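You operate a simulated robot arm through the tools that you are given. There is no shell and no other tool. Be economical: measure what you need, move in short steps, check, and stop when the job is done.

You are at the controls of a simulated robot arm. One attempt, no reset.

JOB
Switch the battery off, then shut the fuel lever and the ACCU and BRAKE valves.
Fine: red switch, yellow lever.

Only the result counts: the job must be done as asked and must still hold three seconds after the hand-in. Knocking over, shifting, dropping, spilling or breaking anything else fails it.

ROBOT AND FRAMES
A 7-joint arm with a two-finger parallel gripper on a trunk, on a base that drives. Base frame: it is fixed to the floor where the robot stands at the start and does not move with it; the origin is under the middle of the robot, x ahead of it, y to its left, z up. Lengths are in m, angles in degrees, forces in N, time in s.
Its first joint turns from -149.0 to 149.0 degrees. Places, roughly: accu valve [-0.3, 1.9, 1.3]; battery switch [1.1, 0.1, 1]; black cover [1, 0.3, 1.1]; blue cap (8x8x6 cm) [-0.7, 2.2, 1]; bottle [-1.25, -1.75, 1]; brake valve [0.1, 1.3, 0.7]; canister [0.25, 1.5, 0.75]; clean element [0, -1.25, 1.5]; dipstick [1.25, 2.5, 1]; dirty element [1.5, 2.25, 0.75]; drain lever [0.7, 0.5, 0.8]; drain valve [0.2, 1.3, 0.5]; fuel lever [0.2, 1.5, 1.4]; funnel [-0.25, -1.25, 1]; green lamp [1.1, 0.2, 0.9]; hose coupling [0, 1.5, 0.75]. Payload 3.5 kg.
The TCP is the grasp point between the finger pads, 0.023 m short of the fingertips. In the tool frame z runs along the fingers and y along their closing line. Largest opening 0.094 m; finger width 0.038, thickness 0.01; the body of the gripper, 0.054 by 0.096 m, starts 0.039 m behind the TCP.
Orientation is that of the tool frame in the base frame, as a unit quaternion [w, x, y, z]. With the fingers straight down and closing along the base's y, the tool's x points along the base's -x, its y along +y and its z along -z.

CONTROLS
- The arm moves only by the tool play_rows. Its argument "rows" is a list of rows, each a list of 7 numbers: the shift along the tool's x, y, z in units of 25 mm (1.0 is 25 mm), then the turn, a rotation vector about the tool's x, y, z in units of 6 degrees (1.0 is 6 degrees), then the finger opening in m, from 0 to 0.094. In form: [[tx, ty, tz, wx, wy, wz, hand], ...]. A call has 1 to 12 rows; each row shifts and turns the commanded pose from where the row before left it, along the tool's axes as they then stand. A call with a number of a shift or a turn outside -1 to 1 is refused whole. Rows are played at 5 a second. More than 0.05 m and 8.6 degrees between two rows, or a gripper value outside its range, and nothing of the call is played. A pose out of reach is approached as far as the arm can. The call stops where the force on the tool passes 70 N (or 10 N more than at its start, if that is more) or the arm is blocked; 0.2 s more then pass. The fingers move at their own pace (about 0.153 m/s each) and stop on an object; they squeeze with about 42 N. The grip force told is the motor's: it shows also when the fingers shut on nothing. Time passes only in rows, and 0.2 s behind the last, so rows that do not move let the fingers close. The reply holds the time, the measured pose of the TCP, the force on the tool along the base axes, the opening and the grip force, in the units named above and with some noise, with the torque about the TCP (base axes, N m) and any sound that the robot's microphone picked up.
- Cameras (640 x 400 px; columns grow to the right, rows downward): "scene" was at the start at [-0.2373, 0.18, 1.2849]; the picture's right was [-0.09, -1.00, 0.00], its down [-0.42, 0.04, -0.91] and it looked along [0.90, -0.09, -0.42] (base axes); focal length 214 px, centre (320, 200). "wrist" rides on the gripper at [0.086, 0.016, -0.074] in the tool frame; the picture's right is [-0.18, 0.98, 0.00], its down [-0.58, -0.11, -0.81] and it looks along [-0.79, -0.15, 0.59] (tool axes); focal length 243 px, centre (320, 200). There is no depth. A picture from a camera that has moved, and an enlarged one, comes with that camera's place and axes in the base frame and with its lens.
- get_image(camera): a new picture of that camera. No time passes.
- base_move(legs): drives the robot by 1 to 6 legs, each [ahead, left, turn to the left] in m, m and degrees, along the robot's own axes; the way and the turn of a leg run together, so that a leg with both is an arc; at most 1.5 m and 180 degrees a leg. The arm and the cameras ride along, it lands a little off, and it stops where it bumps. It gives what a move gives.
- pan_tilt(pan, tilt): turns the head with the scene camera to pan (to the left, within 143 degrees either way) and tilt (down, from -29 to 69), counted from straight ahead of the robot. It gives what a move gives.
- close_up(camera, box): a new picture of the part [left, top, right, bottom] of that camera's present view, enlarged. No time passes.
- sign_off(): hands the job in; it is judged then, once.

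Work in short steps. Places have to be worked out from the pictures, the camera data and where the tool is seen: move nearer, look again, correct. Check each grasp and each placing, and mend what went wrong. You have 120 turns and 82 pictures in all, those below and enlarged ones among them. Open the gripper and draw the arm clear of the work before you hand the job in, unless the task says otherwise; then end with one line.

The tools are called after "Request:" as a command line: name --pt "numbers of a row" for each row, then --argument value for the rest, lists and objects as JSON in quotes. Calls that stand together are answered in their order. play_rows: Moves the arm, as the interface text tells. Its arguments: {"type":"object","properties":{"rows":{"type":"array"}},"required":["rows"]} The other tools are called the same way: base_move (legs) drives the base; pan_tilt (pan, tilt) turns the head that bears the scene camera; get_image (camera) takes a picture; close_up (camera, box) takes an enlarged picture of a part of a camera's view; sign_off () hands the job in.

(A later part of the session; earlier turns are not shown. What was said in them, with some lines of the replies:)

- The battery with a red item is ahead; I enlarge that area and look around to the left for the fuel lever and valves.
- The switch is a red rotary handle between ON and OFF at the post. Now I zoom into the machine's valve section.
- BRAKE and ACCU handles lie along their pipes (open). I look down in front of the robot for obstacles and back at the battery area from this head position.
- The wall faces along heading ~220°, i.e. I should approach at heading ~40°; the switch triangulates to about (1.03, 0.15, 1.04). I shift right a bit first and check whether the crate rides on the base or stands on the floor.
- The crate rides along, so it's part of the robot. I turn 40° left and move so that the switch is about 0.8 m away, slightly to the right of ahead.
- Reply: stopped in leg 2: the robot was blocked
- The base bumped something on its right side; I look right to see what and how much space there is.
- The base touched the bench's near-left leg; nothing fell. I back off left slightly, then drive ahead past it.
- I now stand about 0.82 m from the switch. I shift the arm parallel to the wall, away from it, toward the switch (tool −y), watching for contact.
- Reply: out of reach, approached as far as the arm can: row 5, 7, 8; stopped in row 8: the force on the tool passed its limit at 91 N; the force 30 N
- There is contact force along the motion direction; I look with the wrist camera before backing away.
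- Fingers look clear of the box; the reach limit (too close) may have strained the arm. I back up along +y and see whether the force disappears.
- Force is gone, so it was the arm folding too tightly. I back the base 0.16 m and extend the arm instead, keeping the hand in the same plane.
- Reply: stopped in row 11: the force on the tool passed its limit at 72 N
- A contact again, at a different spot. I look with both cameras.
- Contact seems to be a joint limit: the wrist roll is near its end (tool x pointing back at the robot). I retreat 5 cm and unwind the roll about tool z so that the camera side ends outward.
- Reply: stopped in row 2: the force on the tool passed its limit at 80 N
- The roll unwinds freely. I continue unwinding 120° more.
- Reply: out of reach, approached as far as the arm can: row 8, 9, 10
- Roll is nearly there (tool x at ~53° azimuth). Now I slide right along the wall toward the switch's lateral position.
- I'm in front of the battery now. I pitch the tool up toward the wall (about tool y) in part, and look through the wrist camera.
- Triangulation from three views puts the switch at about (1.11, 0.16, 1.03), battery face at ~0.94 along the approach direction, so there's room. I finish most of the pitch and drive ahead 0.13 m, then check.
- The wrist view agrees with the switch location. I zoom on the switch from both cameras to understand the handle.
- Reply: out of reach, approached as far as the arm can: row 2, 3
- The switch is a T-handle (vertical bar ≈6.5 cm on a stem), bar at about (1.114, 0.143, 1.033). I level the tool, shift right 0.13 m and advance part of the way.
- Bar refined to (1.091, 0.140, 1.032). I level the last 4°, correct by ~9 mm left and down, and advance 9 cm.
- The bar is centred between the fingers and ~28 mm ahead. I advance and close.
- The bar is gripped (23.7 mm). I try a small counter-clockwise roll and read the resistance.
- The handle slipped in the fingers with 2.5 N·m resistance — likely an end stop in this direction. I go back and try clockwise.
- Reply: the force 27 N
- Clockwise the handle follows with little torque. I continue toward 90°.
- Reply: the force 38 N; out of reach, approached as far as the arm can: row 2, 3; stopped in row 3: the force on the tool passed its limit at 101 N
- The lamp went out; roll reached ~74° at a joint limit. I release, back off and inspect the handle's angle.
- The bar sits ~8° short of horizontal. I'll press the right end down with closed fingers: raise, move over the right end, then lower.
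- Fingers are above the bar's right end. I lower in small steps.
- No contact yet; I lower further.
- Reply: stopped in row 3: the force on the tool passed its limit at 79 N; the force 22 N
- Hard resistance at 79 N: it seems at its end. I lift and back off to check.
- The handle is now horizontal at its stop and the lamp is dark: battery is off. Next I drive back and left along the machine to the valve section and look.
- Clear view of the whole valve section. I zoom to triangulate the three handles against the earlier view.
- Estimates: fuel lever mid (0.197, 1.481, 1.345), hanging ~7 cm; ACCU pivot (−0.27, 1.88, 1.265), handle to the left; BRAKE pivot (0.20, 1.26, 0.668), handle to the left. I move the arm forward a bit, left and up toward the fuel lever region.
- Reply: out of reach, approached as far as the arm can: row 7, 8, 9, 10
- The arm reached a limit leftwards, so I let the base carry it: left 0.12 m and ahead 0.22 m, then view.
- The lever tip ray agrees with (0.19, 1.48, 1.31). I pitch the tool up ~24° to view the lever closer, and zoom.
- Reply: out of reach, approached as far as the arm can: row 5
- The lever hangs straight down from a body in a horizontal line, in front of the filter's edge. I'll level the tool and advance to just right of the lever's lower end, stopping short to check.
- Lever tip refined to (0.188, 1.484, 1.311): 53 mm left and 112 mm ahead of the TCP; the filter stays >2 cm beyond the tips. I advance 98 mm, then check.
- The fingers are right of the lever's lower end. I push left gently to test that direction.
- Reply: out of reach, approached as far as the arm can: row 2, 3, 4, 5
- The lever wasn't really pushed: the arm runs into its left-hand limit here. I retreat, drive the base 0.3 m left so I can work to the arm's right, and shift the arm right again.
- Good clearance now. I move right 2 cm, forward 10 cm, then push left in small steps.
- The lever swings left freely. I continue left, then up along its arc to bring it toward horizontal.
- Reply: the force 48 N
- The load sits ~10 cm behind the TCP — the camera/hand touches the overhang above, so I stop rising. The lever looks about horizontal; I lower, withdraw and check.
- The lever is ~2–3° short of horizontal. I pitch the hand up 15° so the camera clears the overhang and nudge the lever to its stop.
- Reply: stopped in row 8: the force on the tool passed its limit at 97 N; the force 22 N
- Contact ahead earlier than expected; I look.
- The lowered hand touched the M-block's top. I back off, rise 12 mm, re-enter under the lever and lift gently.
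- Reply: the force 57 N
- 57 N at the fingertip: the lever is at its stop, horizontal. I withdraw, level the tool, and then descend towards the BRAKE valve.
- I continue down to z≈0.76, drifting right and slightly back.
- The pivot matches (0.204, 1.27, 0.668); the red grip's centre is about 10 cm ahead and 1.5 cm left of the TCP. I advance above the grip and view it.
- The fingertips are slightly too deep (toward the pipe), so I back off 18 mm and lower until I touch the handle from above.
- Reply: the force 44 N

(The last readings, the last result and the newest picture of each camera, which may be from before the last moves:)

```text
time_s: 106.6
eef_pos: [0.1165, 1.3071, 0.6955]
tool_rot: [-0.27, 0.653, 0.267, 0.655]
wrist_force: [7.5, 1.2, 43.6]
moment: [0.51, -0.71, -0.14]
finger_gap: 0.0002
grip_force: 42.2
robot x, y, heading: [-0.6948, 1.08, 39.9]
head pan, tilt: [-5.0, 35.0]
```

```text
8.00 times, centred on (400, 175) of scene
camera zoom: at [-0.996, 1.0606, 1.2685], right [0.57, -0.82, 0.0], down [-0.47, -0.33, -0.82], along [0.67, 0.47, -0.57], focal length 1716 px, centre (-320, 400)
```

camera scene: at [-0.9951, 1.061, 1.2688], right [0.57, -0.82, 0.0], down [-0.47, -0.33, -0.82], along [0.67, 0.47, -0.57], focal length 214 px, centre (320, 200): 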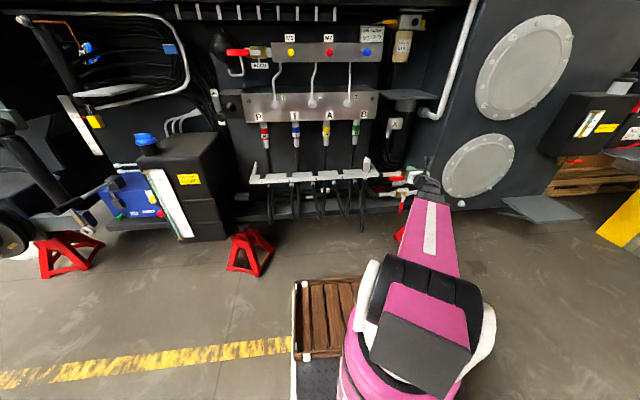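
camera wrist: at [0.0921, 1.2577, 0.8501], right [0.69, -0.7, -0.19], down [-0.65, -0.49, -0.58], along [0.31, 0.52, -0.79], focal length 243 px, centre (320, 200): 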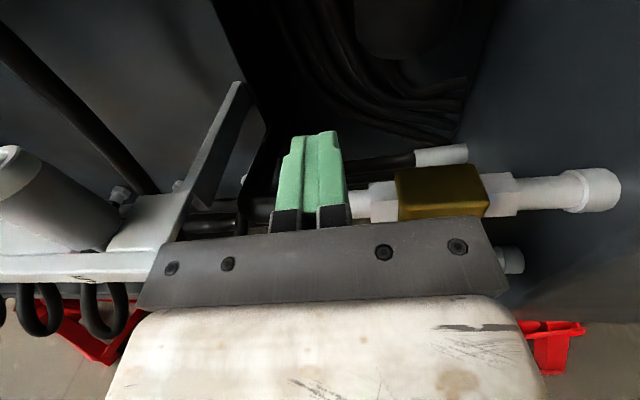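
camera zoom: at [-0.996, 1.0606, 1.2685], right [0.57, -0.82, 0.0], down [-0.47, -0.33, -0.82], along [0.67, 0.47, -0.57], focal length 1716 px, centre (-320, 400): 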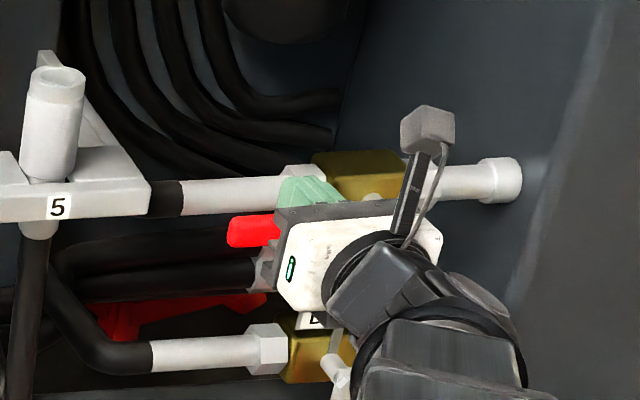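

Downward is blocked (43 N, handle unmoved), so BRAKE must turn upward. I lift off, go around, and come in under the grip, slightly farther out.

Request:
play_rows --pt "0.4 0 0 0 0 0 0" --pt "0 0 -1 0 0 0 0" --pt "0 0 -1 0 0 0 0" --pt "0 -0.7 -0.6 0 0 0 0" --pt "-1 0 0 0 0 0 0" --pt "-1 0 0 0 0 0 0" --pt "-1 0 0 0 0 0 0" --pt "-0.6 0 0 0 0 0 0"

Request:
get_image --camera "wrist"

```text
time_s: 108.4
eef_pos: [0.0582, 1.2724, 0.6114]
tool_rot: [-0.269, 0.656, 0.267, 0.653]
wrist_force: [0.8, 0.0, 0.0]
moment: [-0.02, 0.0, -0.05]
finger_gap: 0.0
grip_force: 42.1
robot x, y, heading: [-0.6932, 1.08, 39.9]
head pan, tilt: [-5.0, 35.0]
```

```text
16 pictures are left
camera wrist: at [0.0174, 1.2085, 0.699], right [0.69, -0.7, -0.19], down [-0.65, -0.49, -0.58], along [0.31, 0.52, -0.79], focal length 243 px, centre (320, 200)
```

wrist: 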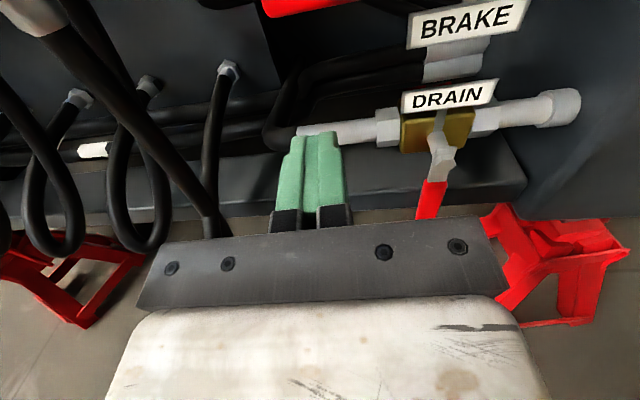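

The handle is above-ahead; way is clear. I advance 7 cm beneath it and push up in small steps.

Request:
play_rows --pt "0 0 1 0 0 0 0" --pt "0 0 1 0 0 0 0" --pt "0 0 0.85 0 0 0 0" --pt "0.6 0 0 0 0 0 0" --pt "0.4 0 0 0 0 0 0" --pt "0.3 0 0 0 0 0 0" --pt "0.3 0 0 0 0 0 0" --pt "0.3 0 0 0 0 0 0"

Request:
close_up --camera "scene" --box '[360, 150, 440, 200]'

```text
time_s: 110.2
eef_pos: [0.1102, 1.3227, 0.6586]
tool_rot: [-0.268, 0.655, 0.268, 0.654]
wrist_force: [-2.1, 1.5, -1.4]
moment: [-0.06, -0.03, 0.05]
finger_gap: 0.0
grip_force: 42.1
robot x, y, heading: [-0.6915, 1.0806, 39.9]
head pan, tilt: [-5.0, 35.0]
```

```text
8.00 times, centred on (400, 175) of scene
camera zoom: at [-0.9951, 1.061, 1.2688], right [0.57, -0.82, 0.0], down [-0.47, -0.33, -0.82], along [0.67, 0.47, -0.57], focal length 1716 px, centre (-320, 400)
```

zoom: 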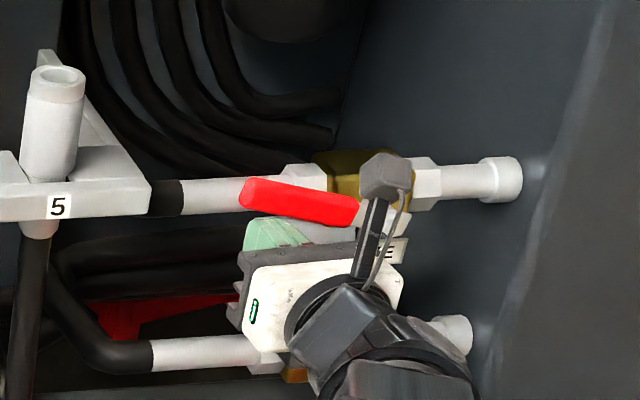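

The handle lifts easily. I follow its arc up and to the right toward vertical.

Request:
play_rows --pt "0.8 0.1 0 0 0 0 0" --pt "0.8 0.3 0 0 0 0 0" --pt "0.6 0.4 0 0 0 0 0" --pt "0.6 0.6 0 0 0 0 0" --pt "0.4 0.6 0 0 0 0 0" --pt "0.2 0.5 0 0 0 0 0" --pt "0 0.4 0 0 0 0 0"

Request:
close_up --camera "scene" --box '[360, 140, 440, 190]'

```text
time_s: 111.8
eef_pos: [0.1624, 1.2727, 0.7426]
tool_rot: [-0.27, 0.654, 0.269, 0.653]
wrist_force: [-2.5, 1.5, 2.0]
moment: [-0.04, -0.05, 0.03]
finger_gap: 0.0001
grip_force: 42.2
robot x, y, heading: [-0.6951, 1.0773, 40.1]
head pan, tilt: [-5.0, 35.0]
```

```text
8.00 times, centred on (400, 165) of scene
camera zoom: at [-0.9952, 1.0609, 1.2687], right [0.57, -0.82, 0.0], down [-0.47, -0.33, -0.82], along [0.67, 0.47, -0.57], focal length 1716 px, centre (-320, 480)
```

zoom: 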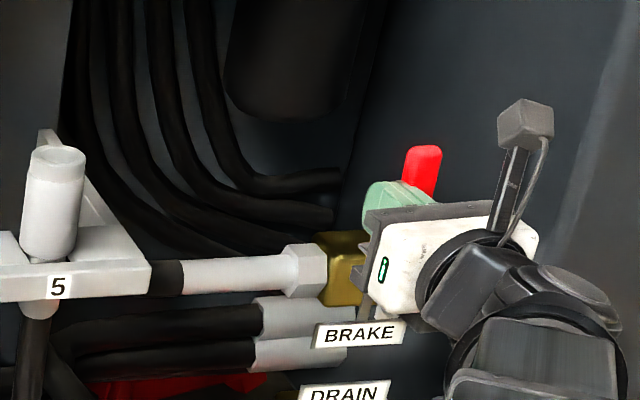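

Nearly vertical. I keep pushing right in small steps until the stop.

Request:
play_rows --pt "0 0.2 0 0 0 0 0" --pt "0 0.2 0 0 0 0 0" --pt "0 0.2 0 0 0 0 0" --pt "0 0.2 0 0 0 0 0"

```text
time_s: 112.7
eef_pos: [0.164, 1.2698, 0.7425]
tool_rot: [-0.278, 0.651, 0.275, 0.651]
wrist_force: [-7.6, 9.8, -2.0]
moment: [0.01, 0.01, 0.09]
finger_gap: 0.0001
grip_force: 41.7
robot x, y, heading: [-0.6939, 1.0759, 40.0]
head pan, tilt: [-5.0, 35.0]
stopped in row 4: the force on the tool passed its limit at 76 N (the readings are from after the stop); the commanded pose is now the measured one
```

Stop reached at 76 N. I withdraw 11 cm, verify BRAKE, and start raising the arm for ACCU.

Request:
play_rows --pt "0 -0.4 0 0 0 0 0" --pt "0 0 -1 0 0 0 0" --pt "0 0 -1 0 0 0 0" --pt "0 0 -1 0 0 0 0" --pt "0 0 -1 0 0 0 0" --pt "1 0 -0.5 0 0 0 0" --pt "1 0 0 0 0 0 0" --pt "1 0 0 0 0 0 0" --pt "1 0 0 0 0 0 0" --pt "1 0 0 0 0 0 0" --pt "1 0 0 0 0 0 0" --pt "1 0 0 0 0 0 0"

Request:
close_up --camera "scene" --box '[360, 140, 440, 190]'

Request:
play_rows --pt "1 0 0 0 0 0 0" --pt "1 0 0 0 0 0 0" --pt "1 0 0 0 0 0 0" --pt "1 0 0 0 0 0 0" --pt "1 0 0 0 0 0 0" --pt "1 0 0 0 0 0 0" --pt "1 0 0 0 0 0 0" --pt "1 0 0 0 0 0 0" --pt "1 0 0 0 0 0 0" --pt "1 0 0 0 0 0 0" --pt "1 0 0 0 0 0 0" --pt "1 0 0 0 0 0 0"

```text
time_s: 115.3
eef_pos: [0.0827, 1.1933, 0.9178]
tool_rot: [-0.277, 0.651, 0.274, 0.651]
wrist_force: [0.2, -0.4, -1.1]
moment: [0.0, 0.01, -0.03]
finger_gap: 0.0
grip_force: 42.2
robot x, y, heading: [-0.6957, 1.083, 40.0]
head pan, tilt: [-5.0, 35.0]
```

```text
8.00 times, centred on (400, 165) of scene
camera zoom: at [-0.9957, 1.0611, 1.2688], right [0.57, -0.82, 0.0], down [-0.47, -0.33, -0.82], along [0.67, 0.47, -0.57], focal length 1716 px, centre (-320, 480)
```

zoom: 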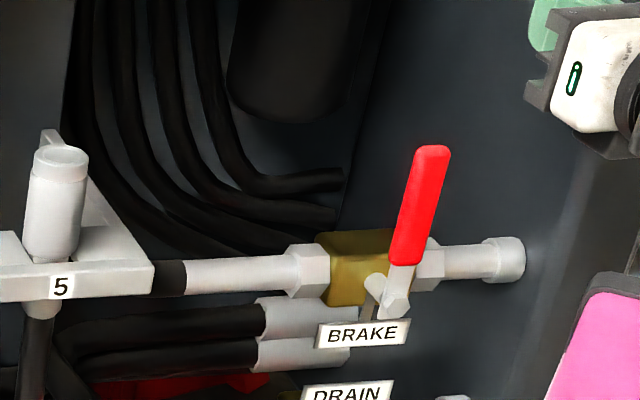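

```text
time_s: 117.9
eef_pos: [0.0828, 1.1929, 1.2181]
tool_rot: [-0.277, 0.651, 0.274, 0.651]
wrist_force: [0.8, 0.3, 0.1]
moment: [-0.03, 0.01, -0.02]
finger_gap: 0.0002
grip_force: 42.0
robot x, y, heading: [-0.6926, 1.0785, 40.0]
head pan, tilt: [-5.0, 35.0]
```

BRAKE is vertical across its pipe. Now I drive 0.76 m left along the machine for the ACCU valve.

Request:
base_move --legs '[[0, 0.4, 0], [0, 0.36, 0]]'

Request:
pan_tilt --pan -5 --tilt 12

Request:
get_image --camera "wrist"

Request:
get_image --camera "scene"

```text
time_s: 122.4
eef_pos: [-0.4216, 1.7906, 1.217]
tool_rot: [-0.277, 0.651, 0.274, 0.651]
wrist_force: [0.5, -0.3, -0.6]
moment: [0.02, 0.02, 0.0]
finger_gap: 0.0
grip_force: 41.6
robot x, y, heading: [-1.1998, 1.6755, 39.6]
head pan, tilt: [-5.0, 35.0]
```

```text
time_s: 123.3
eef_pos: [-0.4216, 1.7904, 1.2186]
tool_rot: [-0.277, 0.651, 0.275, 0.651]
wrist_force: [0.0, 1.0, -0.5]
moment: [0.02, 0.03, -0.03]
finger_gap: 0.0
grip_force: 41.9
robot x, y, heading: [-1.199, 1.6794, 39.9]
head pan, tilt: [-5.0, 12.0]
```

```text
12 pictures are left
camera wrist: at [-0.4612, 1.7251, 1.3048], right [0.71, -0.68, -0.19], down [-0.64, -0.5, -0.58], along [0.3, 0.53, -0.79], focal length 243 px, centre (320, 200)
```

wrist: 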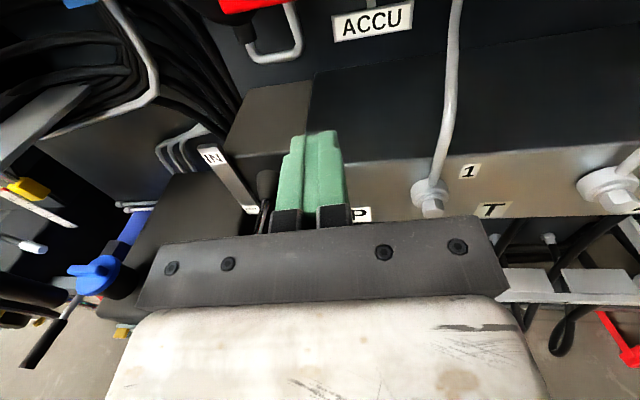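

```text
11 pictures are left
camera scene: at [-1.495, 1.6626, 1.3056], right [0.57, -0.82, 0.0], down [-0.17, -0.12, -0.98], along [0.8, 0.56, -0.21], focal length 214 px, centre (320, 200)
```

scene: 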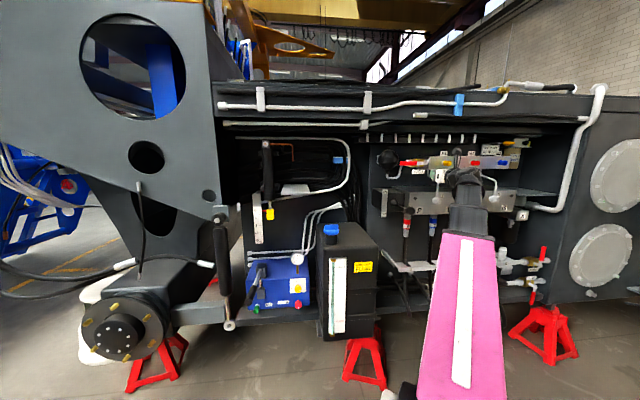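

I zoom on the ACCU valve to refine its place.

Request:
close_up --camera "scene" --box '[375, 140, 455, 190]'

```text
8.00 times, centred on (415, 165) of scene
camera zoom: at [-1.495, 1.6626, 1.3056], right [0.57, -0.82, 0.0], down [-0.17, -0.12, -0.98], along [0.8, 0.56, -0.21], focal length 1716 px, centre (-440, 480)
```

zoom: 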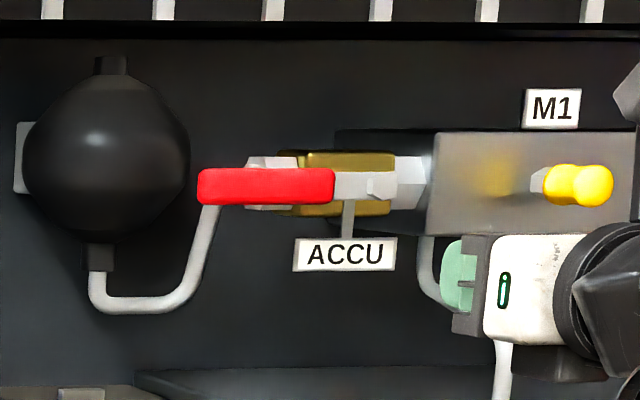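

ACCU pivot ≈(−0.271, 1.874, 1.258), handle 12 cm to the left. I go 4 cm left and 16 cm forward to get under the grip's outer part, then look.

Request:
play_rows --pt "-0.15 -0.8 0 0 0 0 0" --pt "0 -0.8 0 0 0 0 0" --pt "0 0 1 0 0 0 0" --pt "0 0 1 0 0 0 0" --pt "0 0 1 0 0 0 0" --pt "0 0 1 0 0 0 0" --pt "0 0 1 0 0 0 0" --pt "0 0 1 0 0 0 0" --pt "0 0 0.5 0 0 0 0"

Request:
get_image --camera "wrist"

```text
time_s: 125.3
eef_pos: [-0.3378, 1.9347, 1.2155]
tool_rot: [-0.276, 0.652, 0.273, 0.651]
wrist_force: [0.4, -0.3, 0.2]
moment: [0.02, 0.01, 0.0]
finger_gap: 0.0002
grip_force: 42.4
robot x, y, heading: [-1.1978, 1.6744, 40.0]
head pan, tilt: [-5.0, 12.0]
```

```text
9 pictures are left
camera wrist: at [-0.3773, 1.8694, 1.3025], right [0.7, -0.68, -0.19], down [-0.64, -0.5, -0.58], along [0.3, 0.53, -0.79], focal length 243 px, centre (320, 200)
```

wrist: 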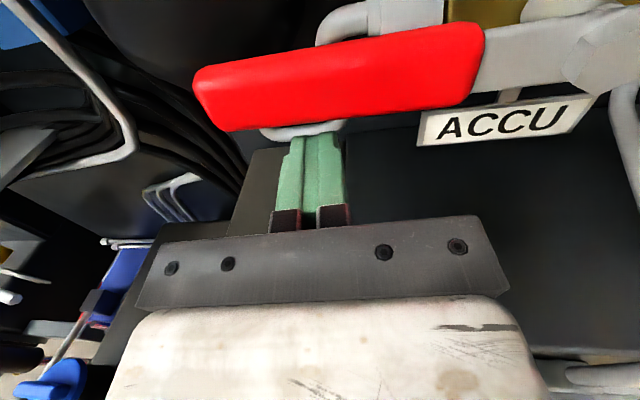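

The fingertips are under the red grip. I push up in small steps.

Request:
play_rows --pt "0.4 0 0 0 0 0 0" --pt "0.3 0 0 0 0 0 0" --pt "0.3 0 0 0 0 0 0" --pt "0.3 0 0 0 0 0 0" --pt "0.3 0 0 0 0 0 0"

Request:
get_image --camera "wrist"

```text
time_s: 126.5
eef_pos: [-0.3365, 1.9363, 1.255]
tool_rot: [-0.277, 0.651, 0.274, 0.651]
wrist_force: [0.1, -1.7, -4.3]
moment: [0.06, 0.01, 0.0]
finger_gap: 0.0003
grip_force: 42.1
robot x, y, heading: [-1.1983, 1.6767, 40.2]
head pan, tilt: [-5.0, 12.0]
```

```text
8 pictures are left
camera wrist: at [-0.3763, 1.87, 1.342], right [0.7, -0.68, -0.19], down [-0.64, -0.5, -0.58], along [0.3, 0.53, -0.79], focal length 243 px, centre (320, 200)
```

wrist: 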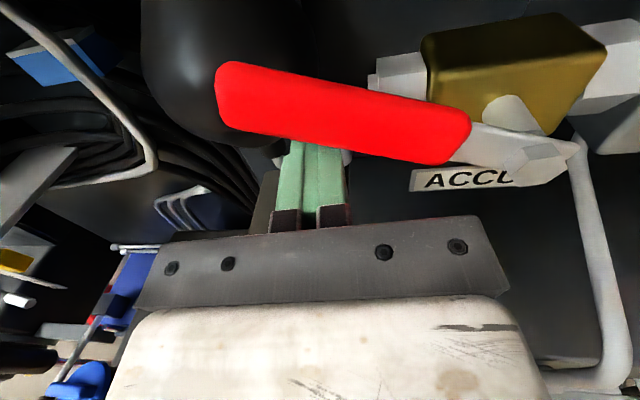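

It turns upward. I follow the arc up and right toward vertical.

Request:
play_rows --pt "0.8 0.1 0 0 0 0 0" --pt "0.7 0.3 -0.05 0 0 0 0" --pt "0.5 0.5 -0.05 0 0 0 0" --pt "0.4 0.6 -0.1 0 0 0 0" --pt "0.1 0.5 -0.05 0 0 0 0" --pt "0 0.3 -0.03 0 0 0 0"

Request:
get_image --camera "wrist"

```text
time_s: 127.9
eef_pos: [-0.2979, 1.8888, 1.318]
tool_rot: [-0.277, 0.651, 0.275, 0.651]
wrist_force: [-2.0, 2.5, 2.5]
moment: [-0.03, -0.04, 0.02]
finger_gap: 0.0
grip_force: 42.1
robot x, y, heading: [-1.1958, 1.6767, 40.2]
head pan, tilt: [-5.0, 12.0]
```

```text
7 pictures are left
camera wrist: at [-0.3391, 1.8236, 1.4052], right [0.71, -0.68, -0.19], down [-0.64, -0.5, -0.58], along [0.3, 0.53, -0.79], focal length 243 px, centre (320, 200)
```

wrist: 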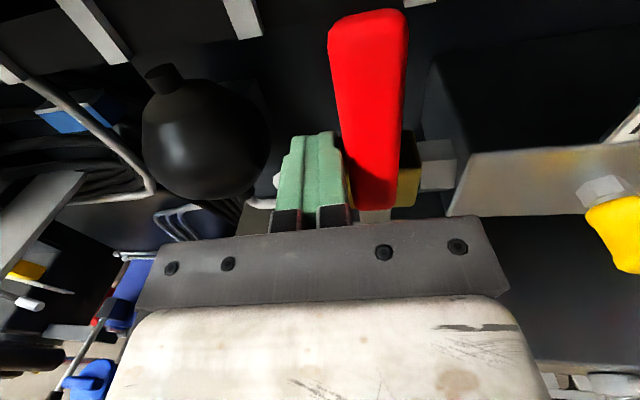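

Nearly vertical; I push right in small steps until the stop.

Request:
play_rows --pt "0 0.2 -0.02 0 0 0 0" --pt "0 0.2 -0.02 0 0 0 0" --pt "0 0.2 -0.02 0 0 0 0" --pt "0 0.2 -0.02 0 0 0 0" --pt "0 0.2 -0.02 0 0 0 0" --pt "0 0.2 -0.02 0 0 0 0"

```text
time_s: 128.8
eef_pos: [-0.2973, 1.8883, 1.3183]
tool_rot: [-0.286, 0.649, 0.281, 0.647]
wrist_force: [-13.1, 11.5, 9.0]
moment: [-0.33, -0.31, -0.04]
finger_gap: 0.0
grip_force: 41.5
robot x, y, heading: [-1.1984, 1.6768, 40.0]
head pan, tilt: [-5.0, 12.0]
stopped in row 4: the force on the tool passed its limit at 75 N (the readings are from after the stop); the commanded pose is now the measured one
```

Hard stop reached at 75 N. I move off left, withdraw and open the gripper, then check.

Request:
play_rows --pt "0 -0.5 0 0 0 0 0" --pt "0 0 -1 0 0 0 0" --pt "0 0 -1 0 0 0 0" --pt "0 0 -1 0 0 0 0" --pt "0 0 -1 0 0 0 0" --pt "0 0 -1 0 0 0 0" --pt "0 0 -1 0 0 0 0" --pt "0 0 0 0 0 0 0.06" --pt "0 0 0 0 0 0 0.09"

Request:
close_up --camera "scene" --box '[375, 130, 535, 230]'

```text
time_s: 130.8
eef_pos: [-0.4093, 1.7823, 1.3165]
tool_rot: [-0.284, 0.65, 0.279, 0.647]
wrist_force: [0.1, -0.6, 0.4]
moment: [-0.01, -0.02, -0.03]
finger_gap: 0.0899
grip_force: 0.1
robot x, y, heading: [-1.1974, 1.675, 40.1]
head pan, tilt: [-5.0, 12.0]
```

```text
4.00 times, centred on (455, 180) of scene
camera zoom: at [-1.4957, 1.6629, 1.3056], right [0.57, -0.82, 0.0], down [-0.17, -0.12, -0.98], along [0.8, 0.56, -0.21], focal length 858 px, centre (-220, 280)
```

zoom: 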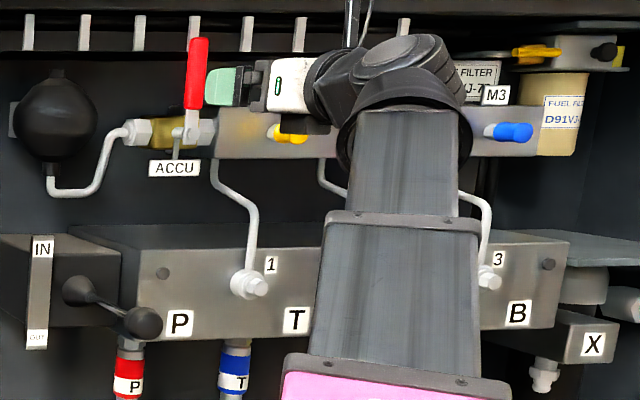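

ACCU stands across its pipe and the fuel lever remains horizontal. I drive back to clear the arm and take a final overview.

Request:
base_move --legs '[[-0.25, 0, 0]]'

Request:
pan_tilt --pan -20 --tilt 20

Request:
get_image --camera "scene"

Request:
close_up --camera "scene" --box '[330, 120, 490, 220]'

```text
time_s: 132.6
eef_pos: [-0.5995, 1.619, 1.3173]
tool_rot: [-0.283, 0.651, 0.278, 0.648]
wrist_force: [0.6, -0.6, 0.8]
moment: [-0.02, 0.03, 0.02]
finger_gap: 0.0901
grip_force: 0.0
robot x, y, heading: [-1.3892, 1.5171, 39.9]
head pan, tilt: [-5.0, 12.0]
```

```text
time_s: 133.3
eef_pos: [-0.598, 1.6182, 1.3172]
tool_rot: [-0.282, 0.651, 0.278, 0.648]
wrist_force: [0.2, -0.1, 0.3]
moment: [0.02, 0.03, 0.0]
finger_gap: 0.0899
grip_force: 0.0
robot x, y, heading: [-1.3898, 1.5138, 39.8]
head pan, tilt: [-20.0, 20.0]
```

```text
5 pictures are left
camera scene: at [-1.6761, 1.483, 1.2926], right [0.34, -0.94, 0.0], down [-0.32, -0.12, -0.94], along [0.88, 0.32, -0.34], focal length 214 px, centre (320, 200)
```

scene: 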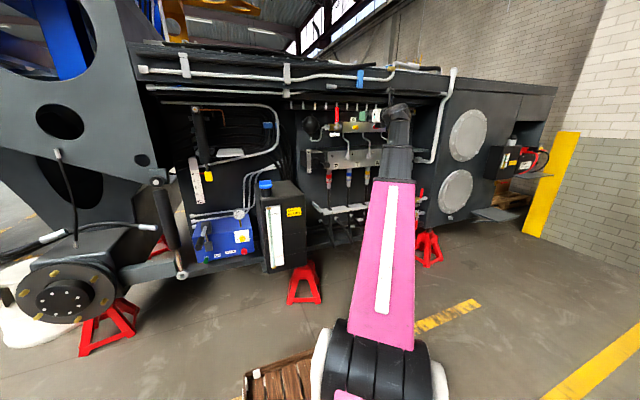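

```text
4.00 times, centred on (410, 170) of scene
camera zoom: at [-1.6761, 1.483, 1.2926], right [0.34, -0.94, 0.0], down [-0.32, -0.12, -0.94], along [0.88, 0.32, -0.34], focal length 858 px, centre (-40, 320)
```

zoom: 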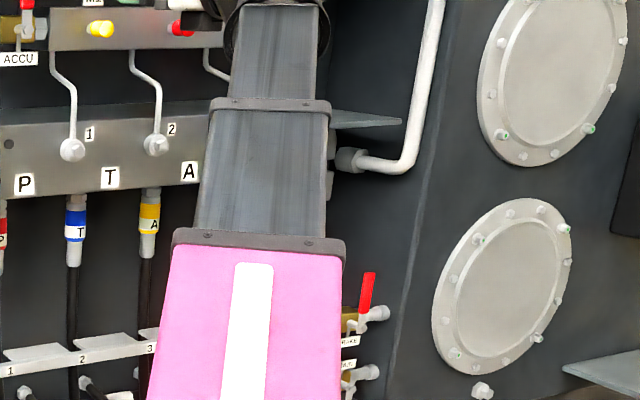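

All four controls are in their new positions, the gripper is open and the arm is clear, so I hand in.

Request:
sign_off

```text
The job is handed in.
```

I switched the battery off (handle at OFF, lamp out) and moved the fuel lever, ACCU and BRAKE to their stops; the fuel lever had no marking, so I took its horizontal stop as shut, and on the way the base bumped a bench leg and the hand touched the overhang and M-block, with no damage seen.
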